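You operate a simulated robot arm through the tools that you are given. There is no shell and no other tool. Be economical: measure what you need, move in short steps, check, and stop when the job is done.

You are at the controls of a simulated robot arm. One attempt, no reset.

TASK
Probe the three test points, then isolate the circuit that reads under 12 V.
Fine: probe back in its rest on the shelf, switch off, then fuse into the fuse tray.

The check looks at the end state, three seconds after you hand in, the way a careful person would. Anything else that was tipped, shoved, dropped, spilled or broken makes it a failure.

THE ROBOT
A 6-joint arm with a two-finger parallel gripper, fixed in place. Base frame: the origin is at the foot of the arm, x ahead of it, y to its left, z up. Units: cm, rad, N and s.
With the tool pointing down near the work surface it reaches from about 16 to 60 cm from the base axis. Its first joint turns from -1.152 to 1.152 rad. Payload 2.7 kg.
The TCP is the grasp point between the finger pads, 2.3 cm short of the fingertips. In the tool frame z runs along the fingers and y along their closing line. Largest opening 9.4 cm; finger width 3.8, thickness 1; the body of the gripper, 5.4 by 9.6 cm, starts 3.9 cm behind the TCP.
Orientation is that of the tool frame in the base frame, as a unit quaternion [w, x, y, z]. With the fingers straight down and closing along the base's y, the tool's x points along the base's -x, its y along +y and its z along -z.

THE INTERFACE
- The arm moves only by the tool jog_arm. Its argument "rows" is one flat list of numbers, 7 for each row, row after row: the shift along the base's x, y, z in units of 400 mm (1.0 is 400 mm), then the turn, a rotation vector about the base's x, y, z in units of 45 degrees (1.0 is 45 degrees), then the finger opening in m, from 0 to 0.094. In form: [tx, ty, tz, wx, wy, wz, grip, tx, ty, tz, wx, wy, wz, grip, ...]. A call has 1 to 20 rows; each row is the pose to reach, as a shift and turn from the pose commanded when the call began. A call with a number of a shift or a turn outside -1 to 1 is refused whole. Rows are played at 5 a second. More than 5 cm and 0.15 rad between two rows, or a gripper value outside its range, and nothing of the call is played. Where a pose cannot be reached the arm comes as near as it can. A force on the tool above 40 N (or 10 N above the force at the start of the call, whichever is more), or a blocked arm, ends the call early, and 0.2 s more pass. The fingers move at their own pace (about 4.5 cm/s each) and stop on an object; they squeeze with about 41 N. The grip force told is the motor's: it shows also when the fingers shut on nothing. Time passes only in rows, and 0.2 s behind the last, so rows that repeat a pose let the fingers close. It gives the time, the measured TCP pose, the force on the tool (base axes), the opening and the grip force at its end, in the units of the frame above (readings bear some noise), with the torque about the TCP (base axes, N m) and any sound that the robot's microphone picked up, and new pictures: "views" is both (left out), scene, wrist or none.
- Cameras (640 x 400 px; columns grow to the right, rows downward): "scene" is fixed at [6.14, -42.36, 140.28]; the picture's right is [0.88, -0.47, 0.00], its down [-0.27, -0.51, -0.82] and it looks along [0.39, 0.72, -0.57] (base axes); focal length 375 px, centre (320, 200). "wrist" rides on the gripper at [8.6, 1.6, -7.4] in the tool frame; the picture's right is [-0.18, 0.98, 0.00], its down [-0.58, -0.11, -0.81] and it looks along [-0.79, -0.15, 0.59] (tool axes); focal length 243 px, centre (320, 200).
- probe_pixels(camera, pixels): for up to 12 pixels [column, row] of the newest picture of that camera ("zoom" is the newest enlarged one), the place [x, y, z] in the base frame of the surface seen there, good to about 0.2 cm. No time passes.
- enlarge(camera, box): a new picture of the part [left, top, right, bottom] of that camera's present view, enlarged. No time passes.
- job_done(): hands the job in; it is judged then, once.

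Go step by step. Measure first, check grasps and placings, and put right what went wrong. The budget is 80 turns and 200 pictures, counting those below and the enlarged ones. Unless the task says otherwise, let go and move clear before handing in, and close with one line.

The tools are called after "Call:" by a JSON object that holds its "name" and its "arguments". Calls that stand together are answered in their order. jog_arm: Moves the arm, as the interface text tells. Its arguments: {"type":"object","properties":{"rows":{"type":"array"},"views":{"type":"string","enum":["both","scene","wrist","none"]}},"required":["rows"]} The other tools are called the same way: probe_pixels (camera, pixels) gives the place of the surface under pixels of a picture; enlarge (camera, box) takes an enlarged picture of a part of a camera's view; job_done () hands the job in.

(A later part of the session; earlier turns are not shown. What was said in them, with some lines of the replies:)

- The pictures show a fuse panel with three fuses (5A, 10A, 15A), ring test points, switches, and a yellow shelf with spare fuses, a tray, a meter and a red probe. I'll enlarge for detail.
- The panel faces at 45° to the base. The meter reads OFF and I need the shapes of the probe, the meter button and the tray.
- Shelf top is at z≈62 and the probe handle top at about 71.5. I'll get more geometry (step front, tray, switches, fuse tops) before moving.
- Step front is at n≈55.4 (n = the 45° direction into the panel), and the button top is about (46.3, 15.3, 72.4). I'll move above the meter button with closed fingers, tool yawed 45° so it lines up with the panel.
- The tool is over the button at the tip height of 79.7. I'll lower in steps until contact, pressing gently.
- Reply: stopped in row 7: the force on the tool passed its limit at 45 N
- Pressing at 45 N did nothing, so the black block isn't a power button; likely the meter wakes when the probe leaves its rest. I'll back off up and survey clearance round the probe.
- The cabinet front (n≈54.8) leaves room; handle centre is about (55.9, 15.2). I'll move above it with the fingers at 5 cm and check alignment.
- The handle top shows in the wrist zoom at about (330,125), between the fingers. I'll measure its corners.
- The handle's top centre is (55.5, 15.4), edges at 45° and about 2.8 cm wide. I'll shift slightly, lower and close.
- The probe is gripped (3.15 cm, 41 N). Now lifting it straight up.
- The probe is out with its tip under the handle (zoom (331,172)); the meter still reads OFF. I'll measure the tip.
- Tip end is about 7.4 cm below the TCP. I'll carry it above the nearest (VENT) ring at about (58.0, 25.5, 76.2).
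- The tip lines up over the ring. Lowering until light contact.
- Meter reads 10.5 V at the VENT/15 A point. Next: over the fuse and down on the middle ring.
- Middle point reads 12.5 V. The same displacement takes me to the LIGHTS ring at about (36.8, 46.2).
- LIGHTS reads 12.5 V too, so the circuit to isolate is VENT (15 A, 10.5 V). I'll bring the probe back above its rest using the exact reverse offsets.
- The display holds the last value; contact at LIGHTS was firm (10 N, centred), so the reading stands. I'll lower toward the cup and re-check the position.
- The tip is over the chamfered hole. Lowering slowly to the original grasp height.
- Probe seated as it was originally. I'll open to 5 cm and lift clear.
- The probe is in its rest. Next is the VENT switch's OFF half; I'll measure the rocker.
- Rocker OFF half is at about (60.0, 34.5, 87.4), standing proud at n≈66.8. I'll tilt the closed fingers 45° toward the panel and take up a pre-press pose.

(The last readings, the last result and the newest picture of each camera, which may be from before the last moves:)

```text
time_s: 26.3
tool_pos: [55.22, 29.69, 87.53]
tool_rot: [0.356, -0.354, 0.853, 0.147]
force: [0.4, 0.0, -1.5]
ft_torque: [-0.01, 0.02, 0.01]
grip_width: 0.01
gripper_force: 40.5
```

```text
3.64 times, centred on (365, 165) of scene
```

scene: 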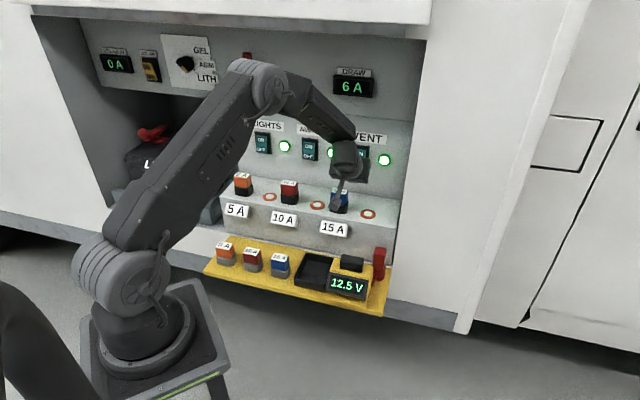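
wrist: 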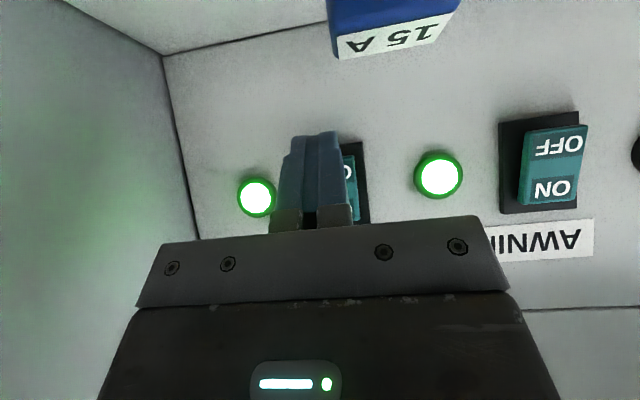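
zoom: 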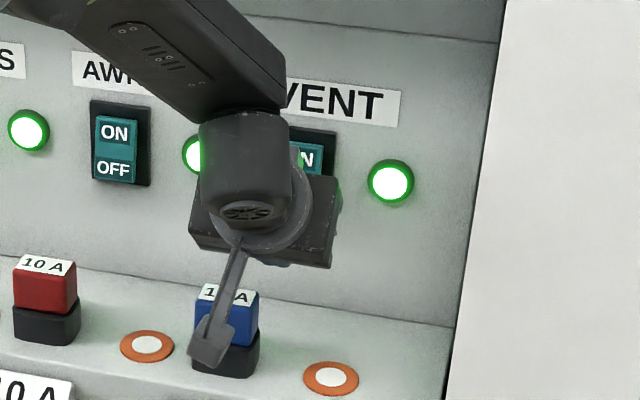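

Lateral position matches the switch (a≈18). Pressing forward in small steps.

Call:
{"name": "jog_arm", "arguments": {"rows": [0.03, 0.03, 0, 0, 0, 0, 0, 0.053, 0.053, 0, 0, 0, 0, 0, 0.062, 0.062, 0, 0, 0, 0, 0, 0.071, 0.071, 0, 0, 0, 0, 0, 0.078, 0.078, 0, 0, 0, 0, 0, 0.083, 0.083, 0, 0, 0, 0, 0, 0.088, 0.088, 0, 0, 0, 0, 0, 0.093, 0.093, 0, 0, 0, 0, 0]}}

Call:
{"name": "enlarge", "arguments": {"camera": "scene", "box": [310, 60, 420, 220]}}

```text
time_s: 27.8
tool_pos: [58.39, 32.86, 87.46]
tool_rot: [0.349, -0.355, 0.855, 0.146]
force: [-9.6, -8.9, 3.2]
ft_torque: [0.03, -0.02, 0.0]
grip_width: 0.0
gripper_force: 40.3
stopped in row 7: the force on the tool passed its limit at 69 N (the readings are from after the stop); the commanded pose is now the measured one
```

scene: 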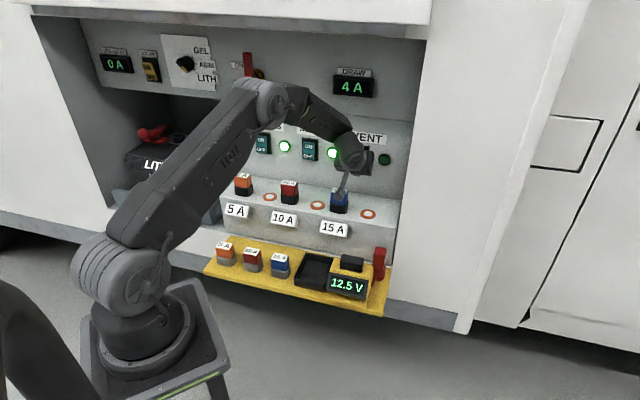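
wrist: 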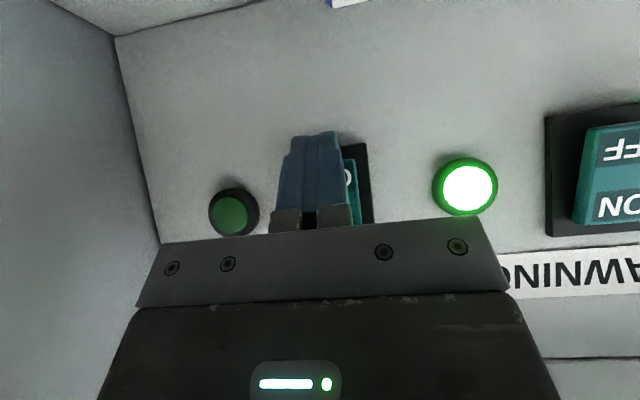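

```text
2.50 times, centred on (365, 140) of scene
```

zoom: 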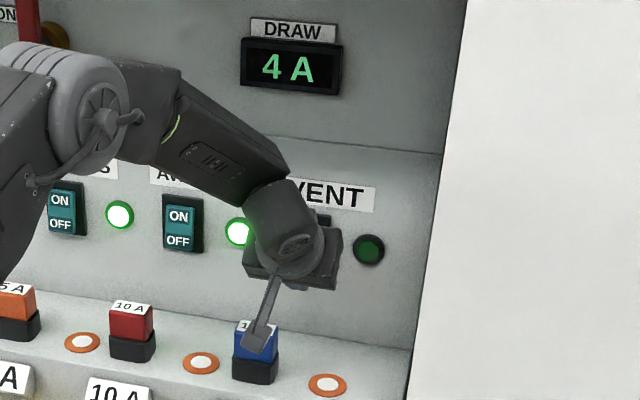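

VENT lamp is out and DRAW dropped to 4 A. I'll back off, un-tilt and go above the 15 A fuse.

Call:
{"name": "jog_arm", "arguments": {"rows": [-0.06, -0.06, 0, 0, 0, 0, 0, -0.12, -0.12, 0.02, 0, 0, 0, 0, -0.15, -0.13, 0.1, -0.118, 0.118, 0, 0.03, -0.16, -0.13, 0.14, -0.236, 0.236, 0, 0.055, -0.16, -0.11, 0.14, -0.354, 0.354, 0, 0.055, -0.16, -0.09, 0.14, -0.471, 0.471, 0, 0.055, -0.16, -0.075, 0.14, -0.589, 0.589, 0, 0.055, -0.16, -0.06, 0.14, -0.7, 0.7, 0, 0.055, -0.16, -0.06, 0.14, -0.7, 0.7, 0, 0.055]}}

Call:
{"name": "enlarge", "arguments": {"camera": "wrist", "box": [200, 60, 440, 240]}}

Call:
{"name": "enlarge", "arguments": {"camera": "scene", "box": [310, 60, 420, 220]}}

```text
time_s: 29.8
tool_pos: [52.03, 30.62, 93.09]
tool_rot: [-0.001, -0.383, 0.924, 0.001]
force: [0.4, 0.3, -0.3]
ft_torque: [0.01, 0.0, 0.02]
grip_width: 5.49
gripper_force: 0.1
```

scene: 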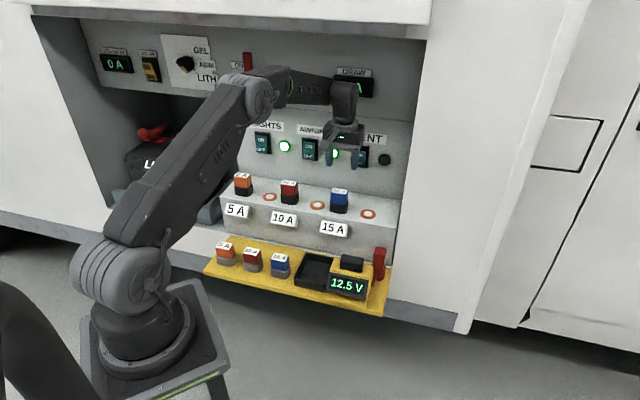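
wrist: 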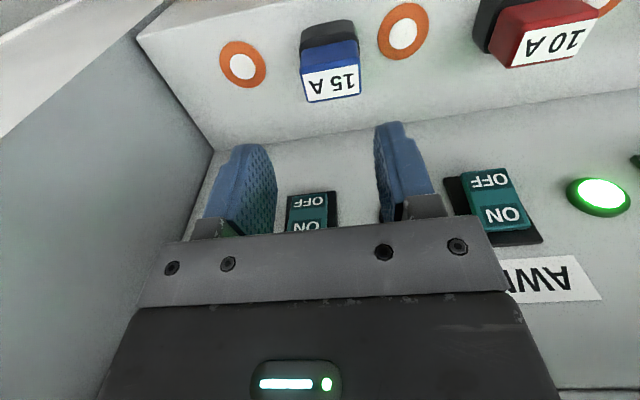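

```text
2.22 times, centred on (320, 150) of wrist
```

zoom: 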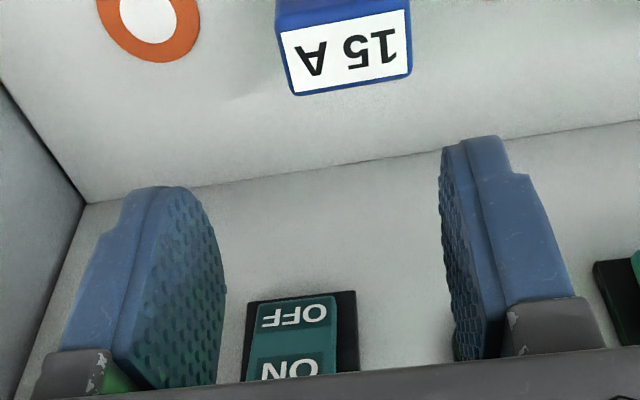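

```text
2.50 times, centred on (365, 140) of scene
```

zoom: 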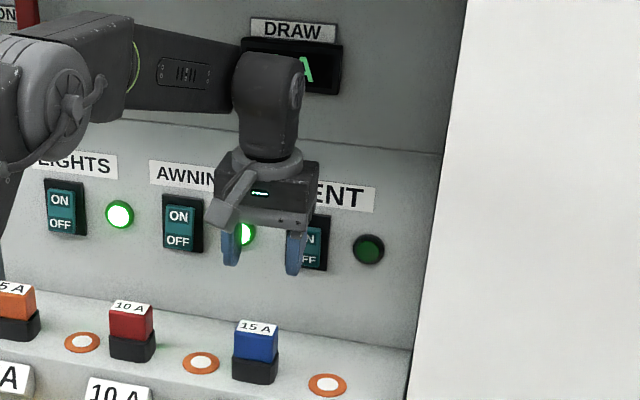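

Fuse label is visible in the wrist picture at (303..361, 65..102). Measuring its corners and sides.

Call:
{"name": "probe_pixels", "arguments": {"camera": "wrist", "pixels": [[305, 76], [355, 68], [359, 91], [312, 99], [332, 83], [328, 58], [327, 48], [326, 30]]}}

Call:
{"name": "probe_pixels", "arguments": {"camera": "scene", "pixels": [[337, 206], [337, 200], [338, 192], [281, 259], [279, 254], [302, 257], [326, 262], [297, 282], [322, 290], [310, 275]]}}

```text
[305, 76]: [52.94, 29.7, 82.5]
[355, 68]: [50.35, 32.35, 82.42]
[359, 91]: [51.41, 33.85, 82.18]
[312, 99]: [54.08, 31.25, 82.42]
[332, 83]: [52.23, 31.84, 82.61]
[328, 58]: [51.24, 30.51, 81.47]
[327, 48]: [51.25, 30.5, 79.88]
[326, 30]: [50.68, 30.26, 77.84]
```

```text
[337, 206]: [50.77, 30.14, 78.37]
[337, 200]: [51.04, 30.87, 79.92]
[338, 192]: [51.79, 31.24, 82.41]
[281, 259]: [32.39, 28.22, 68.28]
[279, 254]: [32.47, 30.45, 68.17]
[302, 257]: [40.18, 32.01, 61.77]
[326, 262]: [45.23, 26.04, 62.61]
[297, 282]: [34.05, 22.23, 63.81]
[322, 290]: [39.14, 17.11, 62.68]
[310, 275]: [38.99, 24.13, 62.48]
```

Fuse body centre is (52.2, 31.8), top z 82.4, blue part from about z 79. Descend and grip it at TCP z≈81.7.

Call:
{"name": "jog_arm", "arguments": {"rows": [0.004, 0.0295, -0.08, 0, 0, 0, 0.055, 0.004, 0.0295, -0.16, 0, 0, 0, 0.055, 0.004, 0.0295, -0.23, 0, 0, 0, 0.055, 0.004, 0.0295, -0.285, 0, 0, 0, 0.055, 0.004, 0.0295, -0.285, 0, 0, 0, 0.055, 0.004, 0.0295, -0.285, 0, 0, 0, 0, 0.004, 0.0295, -0.285, 0, 0, 0, 0, 0.004, 0.0295, -0.285, 0, 0, 0, 0]}}

Call:
{"name": "enlarge", "arguments": {"camera": "scene", "box": [300, 150, 400, 230]}}

```text
time_s: 31.6
tool_pos: [52.21, 31.71, 81.58]
tool_rot: [-0.001, -0.383, 0.924, 0.001]
force: [-0.8, 1.5, 0.4]
ft_torque: [0.04, -0.01, -0.02]
grip_width: 4.46
gripper_force: 41.0
```

scene: 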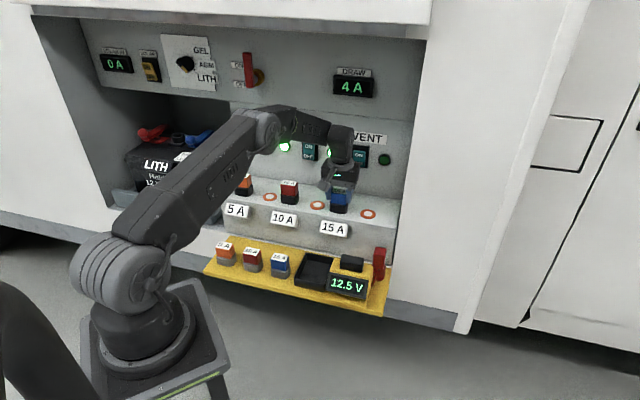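
wrist: 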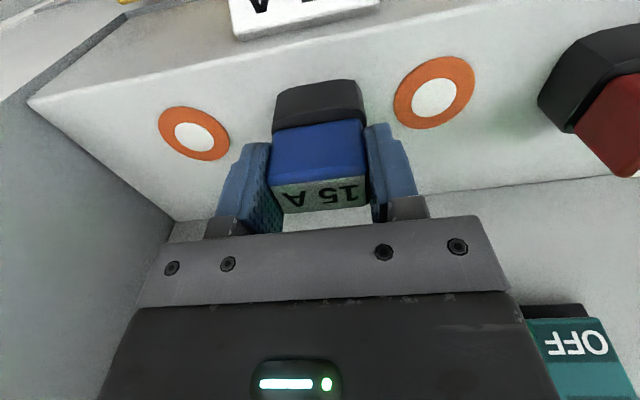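

```text
5.00 times, centred on (350, 190) of scene
```

zoom: 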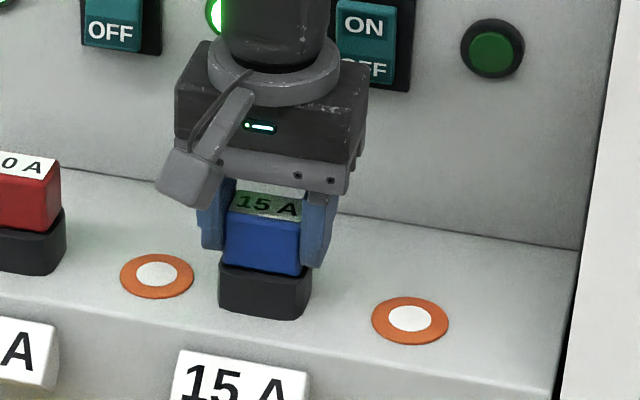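

Gripped at 4.46 cm. Pulling straight up.

Call:
{"name": "jog_arm", "arguments": {"rows": [0, 0, 0.01, 0, 0, 0, 0, 0, 0, 0.025, 0, 0, 0, 0, 0, 0, 0.05, 0, 0, 0, 0, 0, 0, 0.1, 0, 0, 0, 0, 0, 0, 0.18, 0, 0, 0, 0, 0, 0, 0.26, 0, 0, 0, 0]}}

Call:
{"name": "enlarge", "arguments": {"camera": "scene", "box": [300, 130, 400, 230]}}

```text
time_s: 33.0
tool_pos: [52.19, 31.67, 91.97]
tool_rot: [-0.001, -0.383, 0.924, 0.001]
force: [-0.3, 0.0, 0.1]
ft_torque: [0.0, -0.01, 0.02]
grip_width: 0.0
gripper_force: 40.9
```

scene: 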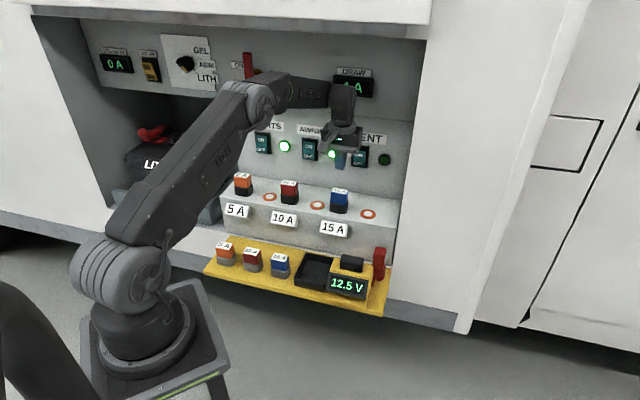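
wrist: 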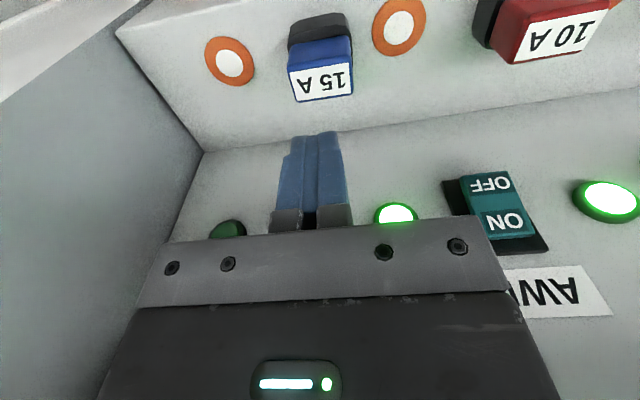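

```text
4.00 times, centred on (350, 180) of scene
```

zoom: 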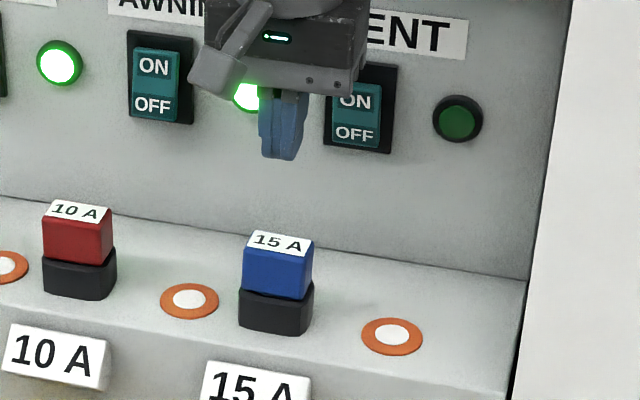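

The fuse slipped out of the pads; it is held firmly and still in place. I'll regrip it and pull gently in tiny steps to learn the force.

Call:
{"name": "jog_arm", "arguments": {"rows": [0, 0, 0, 0, 0, 0, 0.055, 0, 0, -0.08, 0, 0, 0, 0.055, 0, 0, -0.16, 0, 0, 0, 0.055, 0.0, 0.0025, -0.22, 0, 0, 0, 0.055, 0.0, 0.0025, -0.262, 0, 0, 0, 0.055, 0, 0.0025, -0.262, 0, 0, 0, 0.055, 0, 0.0025, -0.262, 0, 0, 0, 0, 0, 0.0025, -0.262, 0, 0, 0, 0, 0, 0.0025, -0.262, 0, 0, 0, 0, 0, 0.0025, -0.262, 0, 0, 0, 0], "views": "wrist"}}

Call:
{"name": "jog_arm", "arguments": {"rows": [0, 0, 0.002, 0, 0, 0, 0, 0, 0, 0.004, 0, 0, 0, 0, 0, 0, 0.005, 0, 0, 0, 0], "views": "wrist"}}

```text
time_s: 35.2
tool_pos: [52.27, 31.72, 81.54]
tool_rot: [-0.001, -0.383, 0.924, 0.0]
force: [-1.7, 1.9, -0.3]
ft_torque: [0.04, 0.02, -0.01]
grip_width: 4.5
gripper_force: 41.3
```

wrist: 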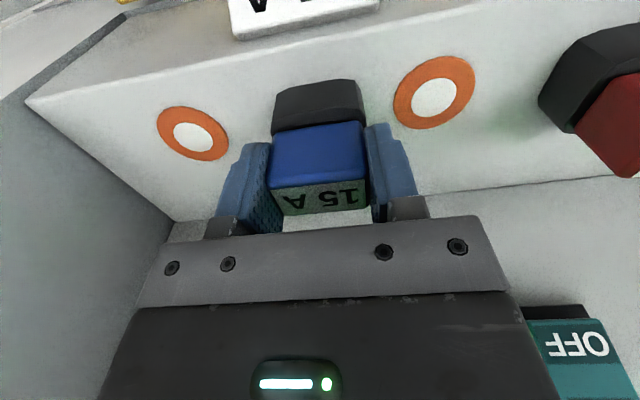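

```text
time_s: 36.0
tool_pos: [52.24, 31.77, 81.64]
tool_rot: [0.0, -0.382, 0.924, 0.002]
force: [1.1, -0.6, -3.8]
ft_torque: [-0.05, -0.02, 0.01]
grip_width: 4.52
gripper_force: 40.5
```

wrist: 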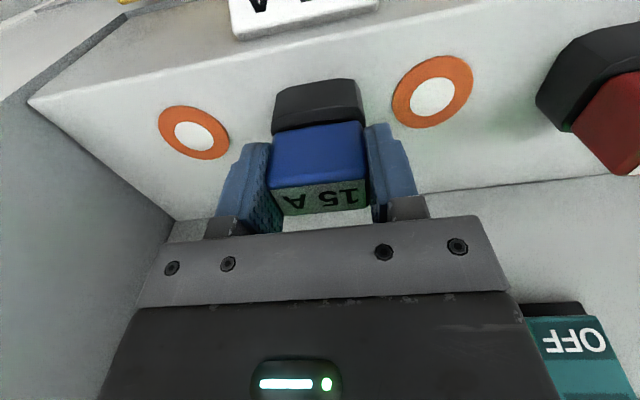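

Pull is about 4 N per mm. Ramping slowly.

Call:
{"name": "jog_arm", "arguments": {"rows": [0, 0, 0.004, 0, 0, 0, 0, 0, 0, 0.007, 0, 0, 0, 0, 0, 0, 0.01, 0, 0, 0, 0, 0, 0, 0.013, 0, 0, 0, 0, 0, 0, 0.013, 0, 0, 0, 0], "views": "none"}}

Call:
{"name": "jog_arm", "arguments": {"rows": [0, 0, 0.003, 0, 0, 0, 0, 0, 0, 0.006, 0, 0, 0, 0, 0, 0, 0.009, 0, 0, 0, 0, 0, 0, 0.009, 0, 0, 0, 0], "views": "wrist"}}

```text
time_s: 37.2
tool_pos: [52.29, 31.68, 82.28]
tool_rot: [0.0, -0.383, 0.924, 0.002]
force: [-0.1, -0.6, 0.5]
ft_torque: [-0.01, 0.01, -0.03]
grip_width: 4.49
gripper_force: 40.7
```

```text
time_s: 38.2
tool_pos: [52.23, 31.66, 82.66]
tool_rot: [-0.001, -0.383, 0.924, 0.002]
force: [0.7, -0.5, -1.1]
ft_torque: [0.0, -0.05, -0.03]
grip_width: 4.52
gripper_force: 41.5
```

wrist: 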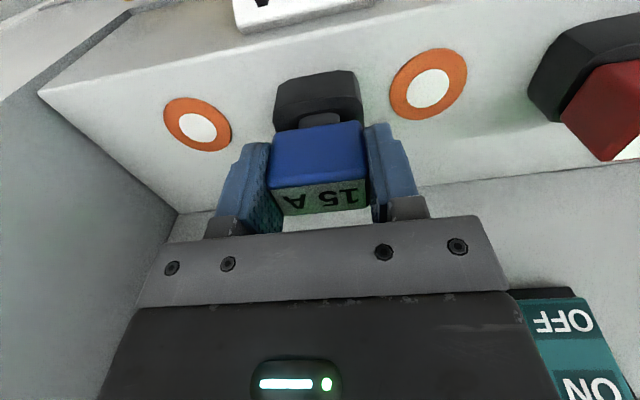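

The fuse is sliding out (grey prong visible at (320,118)). Continuing slowly.

Call:
{"name": "jog_arm", "arguments": {"rows": [0, 0, 0.005, 0, 0, 0, 0, 0, 0, 0.01, 0, 0, 0, 0, 0, 0, 0.017, 0, 0, 0, 0, 0, 0, 0.025, 0, 0, 0, 0, 0, 0, 0.035, 0, 0, 0, 0, 0, 0, 0.05, 0, 0, 0, 0, 0, 0, 0.07, 0, 0, 0, 0, 0, 0, 0.1, 0, 0, 0, 0, 0, 0, 0.15, 0, 0, 0, 0, 0, 0, 0.2, 0, 0, 0, 0]}}

Call:
{"name": "enlarge", "arguments": {"camera": "scene", "box": [290, 150, 400, 300]}}

```text
time_s: 40.4
tool_pos: [52.2, 31.73, 90.76]
tool_rot: [-0.001, -0.382, 0.924, 0.002]
force: [0.4, -0.5, -0.9]
ft_torque: [0.03, 0.05, 0.01]
grip_width: 4.49
gripper_force: 41.4
```

scene: 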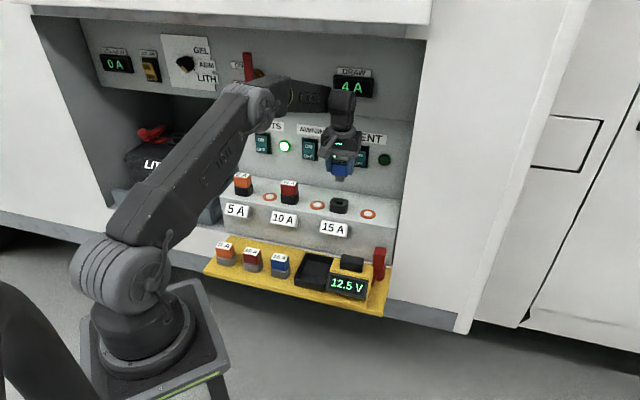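
wrist: 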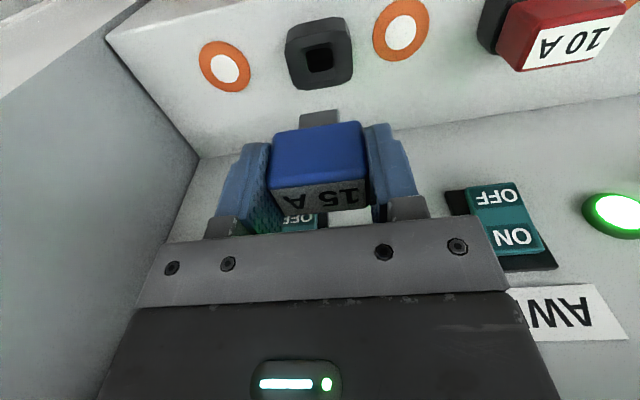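

```text
2.67 times, centred on (345, 225) of scene
```

zoom: 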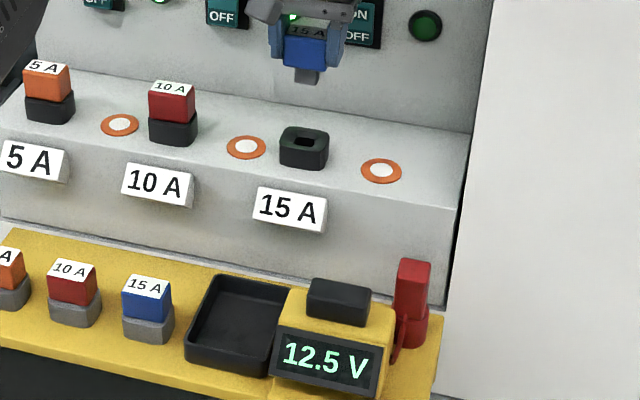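

The fuse is out with a short prong below. Measuring the tray's rim and floor.

Call:
{"name": "probe_pixels", "arguments": {"camera": "zoom", "pixels": [[221, 274], [290, 288], [270, 376], [185, 355], [240, 320], [250, 288], [205, 348], [262, 358], [278, 305], [222, 290], [303, 70], [305, 82]]}}

```text
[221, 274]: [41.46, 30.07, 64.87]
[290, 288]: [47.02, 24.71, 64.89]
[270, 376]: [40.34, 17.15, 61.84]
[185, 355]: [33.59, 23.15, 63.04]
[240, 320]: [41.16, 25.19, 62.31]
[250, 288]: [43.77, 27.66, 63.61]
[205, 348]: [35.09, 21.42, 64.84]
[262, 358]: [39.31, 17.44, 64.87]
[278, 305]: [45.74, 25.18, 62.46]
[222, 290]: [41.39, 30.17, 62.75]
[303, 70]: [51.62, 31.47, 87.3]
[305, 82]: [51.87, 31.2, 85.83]
```

Tray rim z≈64.9, floor ≈62.3, interior about a 8.5–15.3, n 40–50. I'll carry the fuse over the tray and go down to just above the rim.

Call:
{"name": "jog_arm", "arguments": {"rows": [-0.075, -0.048, 0, 0, 0, 0, 0, -0.15, -0.096, 0, 0, 0, 0, 0, -0.225, -0.144, 0, 0, 0, 0, 0, -0.2975, -0.1925, -0.04, 0, 0, 0, 0, -0.2975, -0.1925, -0.14, 0, 0, 0, 0, -0.2975, -0.1925, -0.24, 0, 0, 0, 0, -0.2975, -0.1925, -0.33, 0, 0, 0, 0, -0.2975, -0.1925, -0.41, 0, 0, 0, 0, -0.2975, -0.1925, -0.47, 0, 0, 0, 0, -0.2975, -0.1925, -0.47, 0, 0, 0, 0]}}

Call:
{"name": "enlarge", "arguments": {"camera": "scene", "box": [260, 210, 380, 310]}}

Call:
{"name": "enlarge", "arguments": {"camera": "wrist", "box": [220, 20, 440, 240]}}

```text
time_s: 42.6
tool_pos: [40.27, 24.09, 71.88]
tool_rot: [0.0, -0.382, 0.924, 0.002]
force: [-0.5, 0.3, 0.0]
ft_torque: [0.01, 0.03, -0.01]
grip_width: 4.51
gripper_force: 40.8
```

scene: 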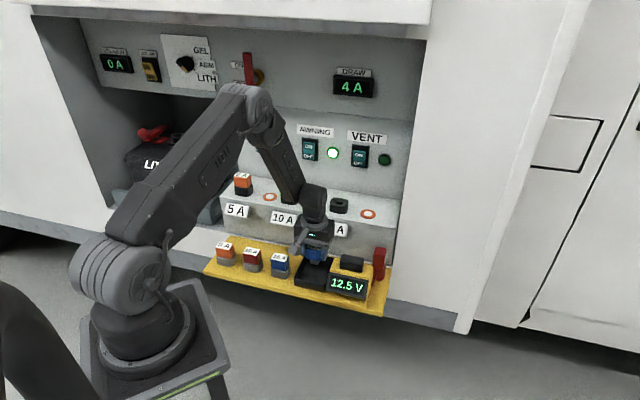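
wrist: 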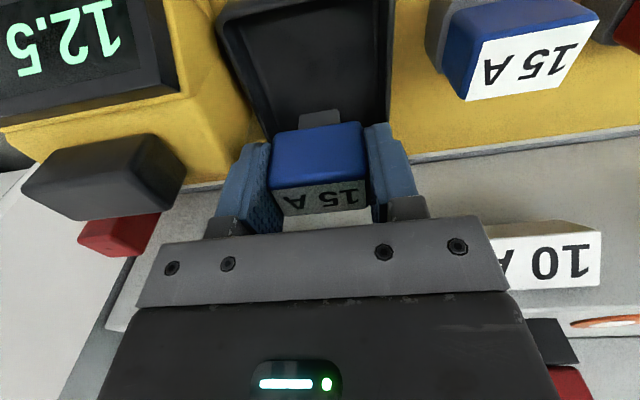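

```text
4.00 times, centred on (320, 260) of scene
```

zoom: 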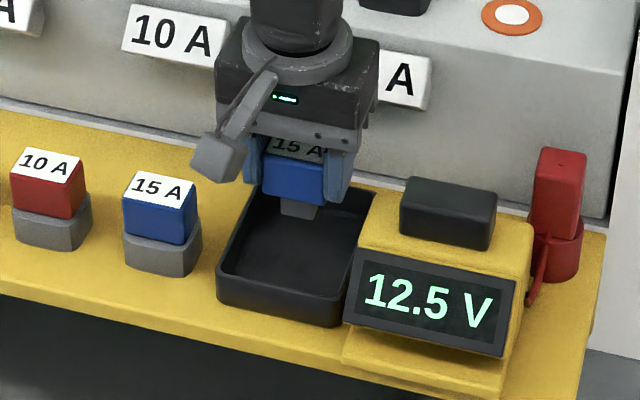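

```text
1.82 times, centred on (330, 130) of wrist
```

zoom: 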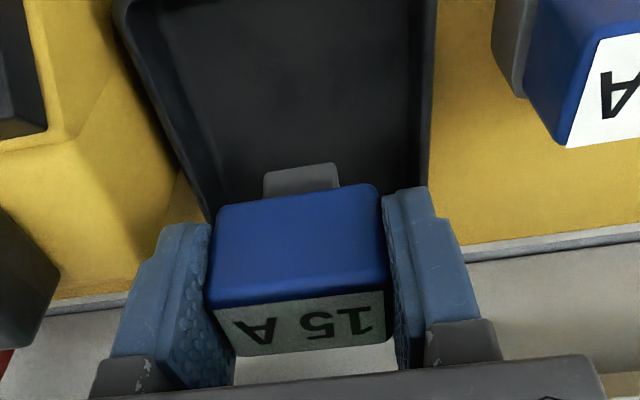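

The fuse hangs over the tray, clear of walls. Lowering until the prong is at the floor, then opening.

Call:
{"name": "jog_arm", "arguments": {"rows": [0, 0, -0.04, 0, 0, 0, 0, 0, 0, -0.08, 0, 0, 0, 0, 0, 0, -0.1, 0, 0, 0, 0, 0, 0, -0.107, 0, 0, 0, 0, 0, 0, -0.111, 0, 0, 0, 0, 0, 0, -0.111, 0, 0, 0, 0]}}

Call:
{"name": "enlarge", "arguments": {"camera": "scene", "box": [270, 220, 370, 310]}}

```text
time_s: 44.0
tool_pos: [40.38, 24.03, 67.42]
tool_rot: [0.0, -0.383, 0.924, 0.001]
force: [-2.3, 0.0, 10.1]
ft_torque: [0.01, 0.05, -0.03]
grip_width: 4.5
gripper_force: 40.6
```

scene: 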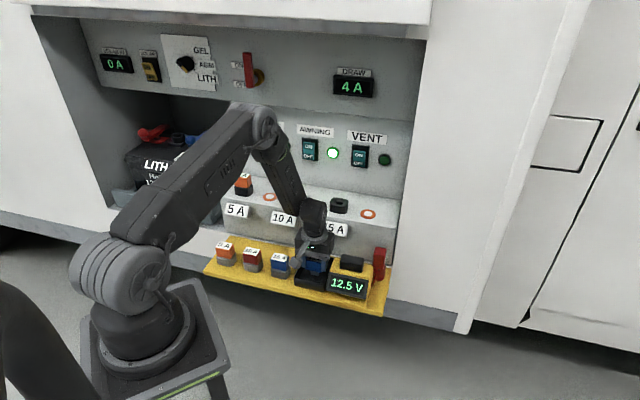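
wrist: 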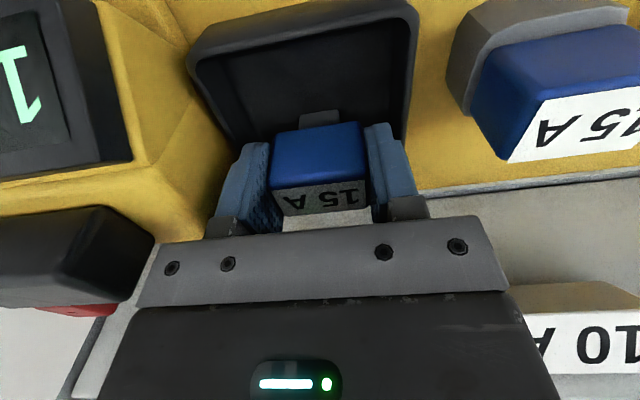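

```text
4.44 times, centred on (320, 265) of scene
```

zoom: 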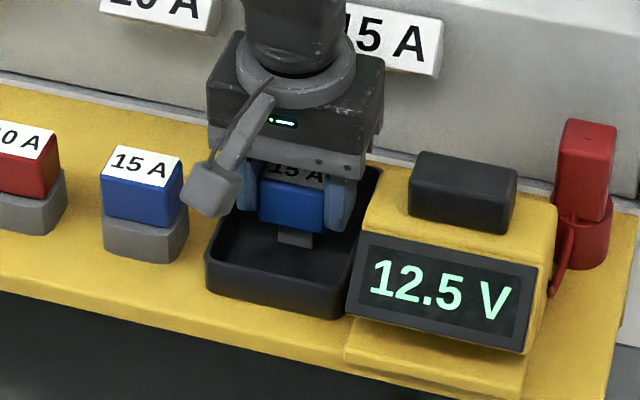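

The prong rests on the tray floor (10 N). Ease up a little, open, and lift away.

Call:
{"name": "jog_arm", "arguments": {"rows": [0, 0, 0.004, 0, 0, 0, 0, 0, 0, 0.004, 0, 0, 0, 0.053, 0, 0, 0.004, 0, 0, 0, 0.053, 0, 0, 0.004, 0, 0, 0, 0.053, 0, 0, 0.03, 0, 0, 0, 0.053, 0, 0, 0.07, 0, 0, 0, 0.053, 0, 0, 0.15, 0, 0, 0, 0.053, 0, 0, 0.25, 0, 0, 0, 0.053, -0.05, -0.05, 0.35, 0, 0, 0, 0.053, -0.05, -0.05, 0.45, 0, 0, 0, 0.053, -0.05, -0.05, 0.5, 0, 0, 0, 0.053]}}

Call:
{"name": "enlarge", "arguments": {"camera": "scene", "box": [195, 160, 405, 320]}}

Call:
{"name": "enlarge", "arguments": {"camera": "scene", "box": [270, 220, 370, 310]}}

```text
time_s: 46.4
tool_pos: [38.35, 22.06, 87.37]
tool_rot: [0.0, -0.382, 0.924, 0.001]
force: [-0.1, -0.1, 0.3]
ft_torque: [-0.01, 0.0, -0.01]
grip_width: 5.28
gripper_force: 0.1
```

scene: 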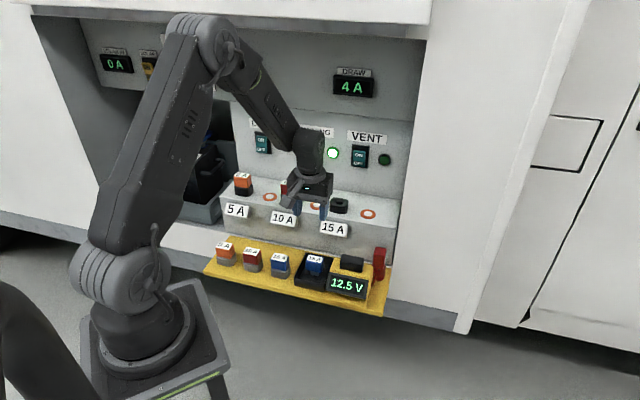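
wrist: 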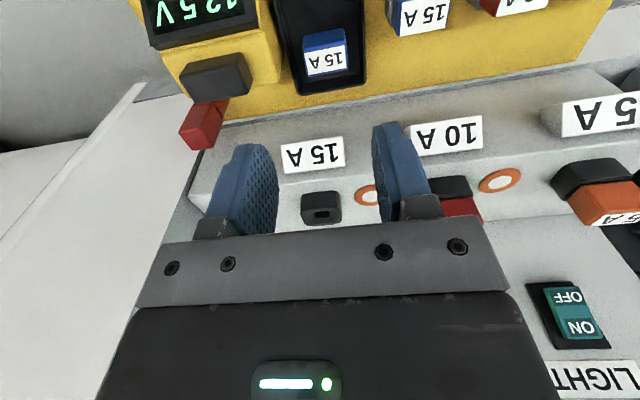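

```text
2.50 times, centred on (300, 240) of scene
```

zoom: 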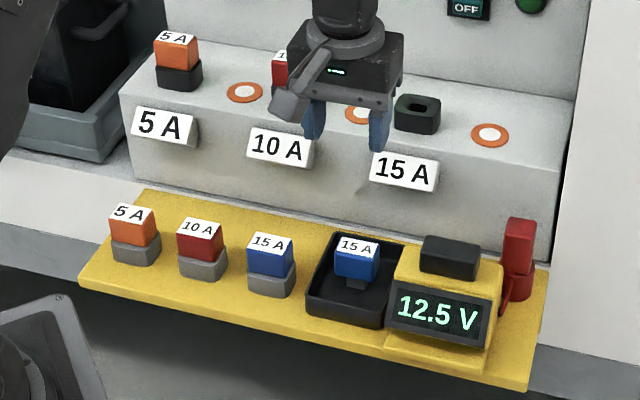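

```text
4.44 times, centred on (320, 265) of scene
```

zoom: 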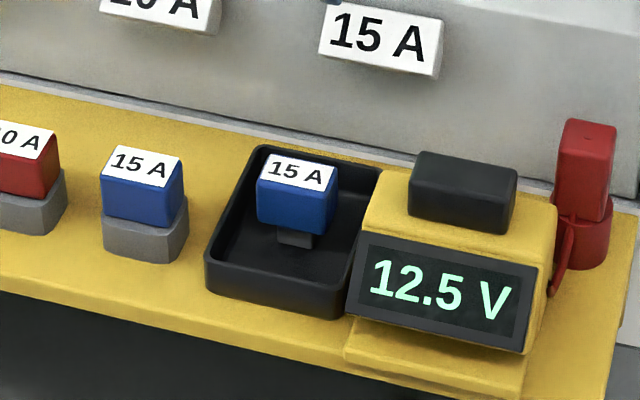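

The fuse stands in the tray, the probe is in its rest, the VENT lamp is out, DRAW reads 4 A, and the other fuses and switches look unchanged. The arm is clear, so I'm handing in.

Call:
{"name": "job_done", "arguments": {}}

```text
The job is handed in.
```

I isolated VENT, the only circuit under 12 V (10.5 V; AWNING and LIGHTS both read 12.5 V): the probe is back in its rest, the VENT switch is off, and the 15 A fuse is in the tray. The meter holds its last value, so LIGHTS showing the same 12.5 V as AWNING relies on the firm contact I made there.
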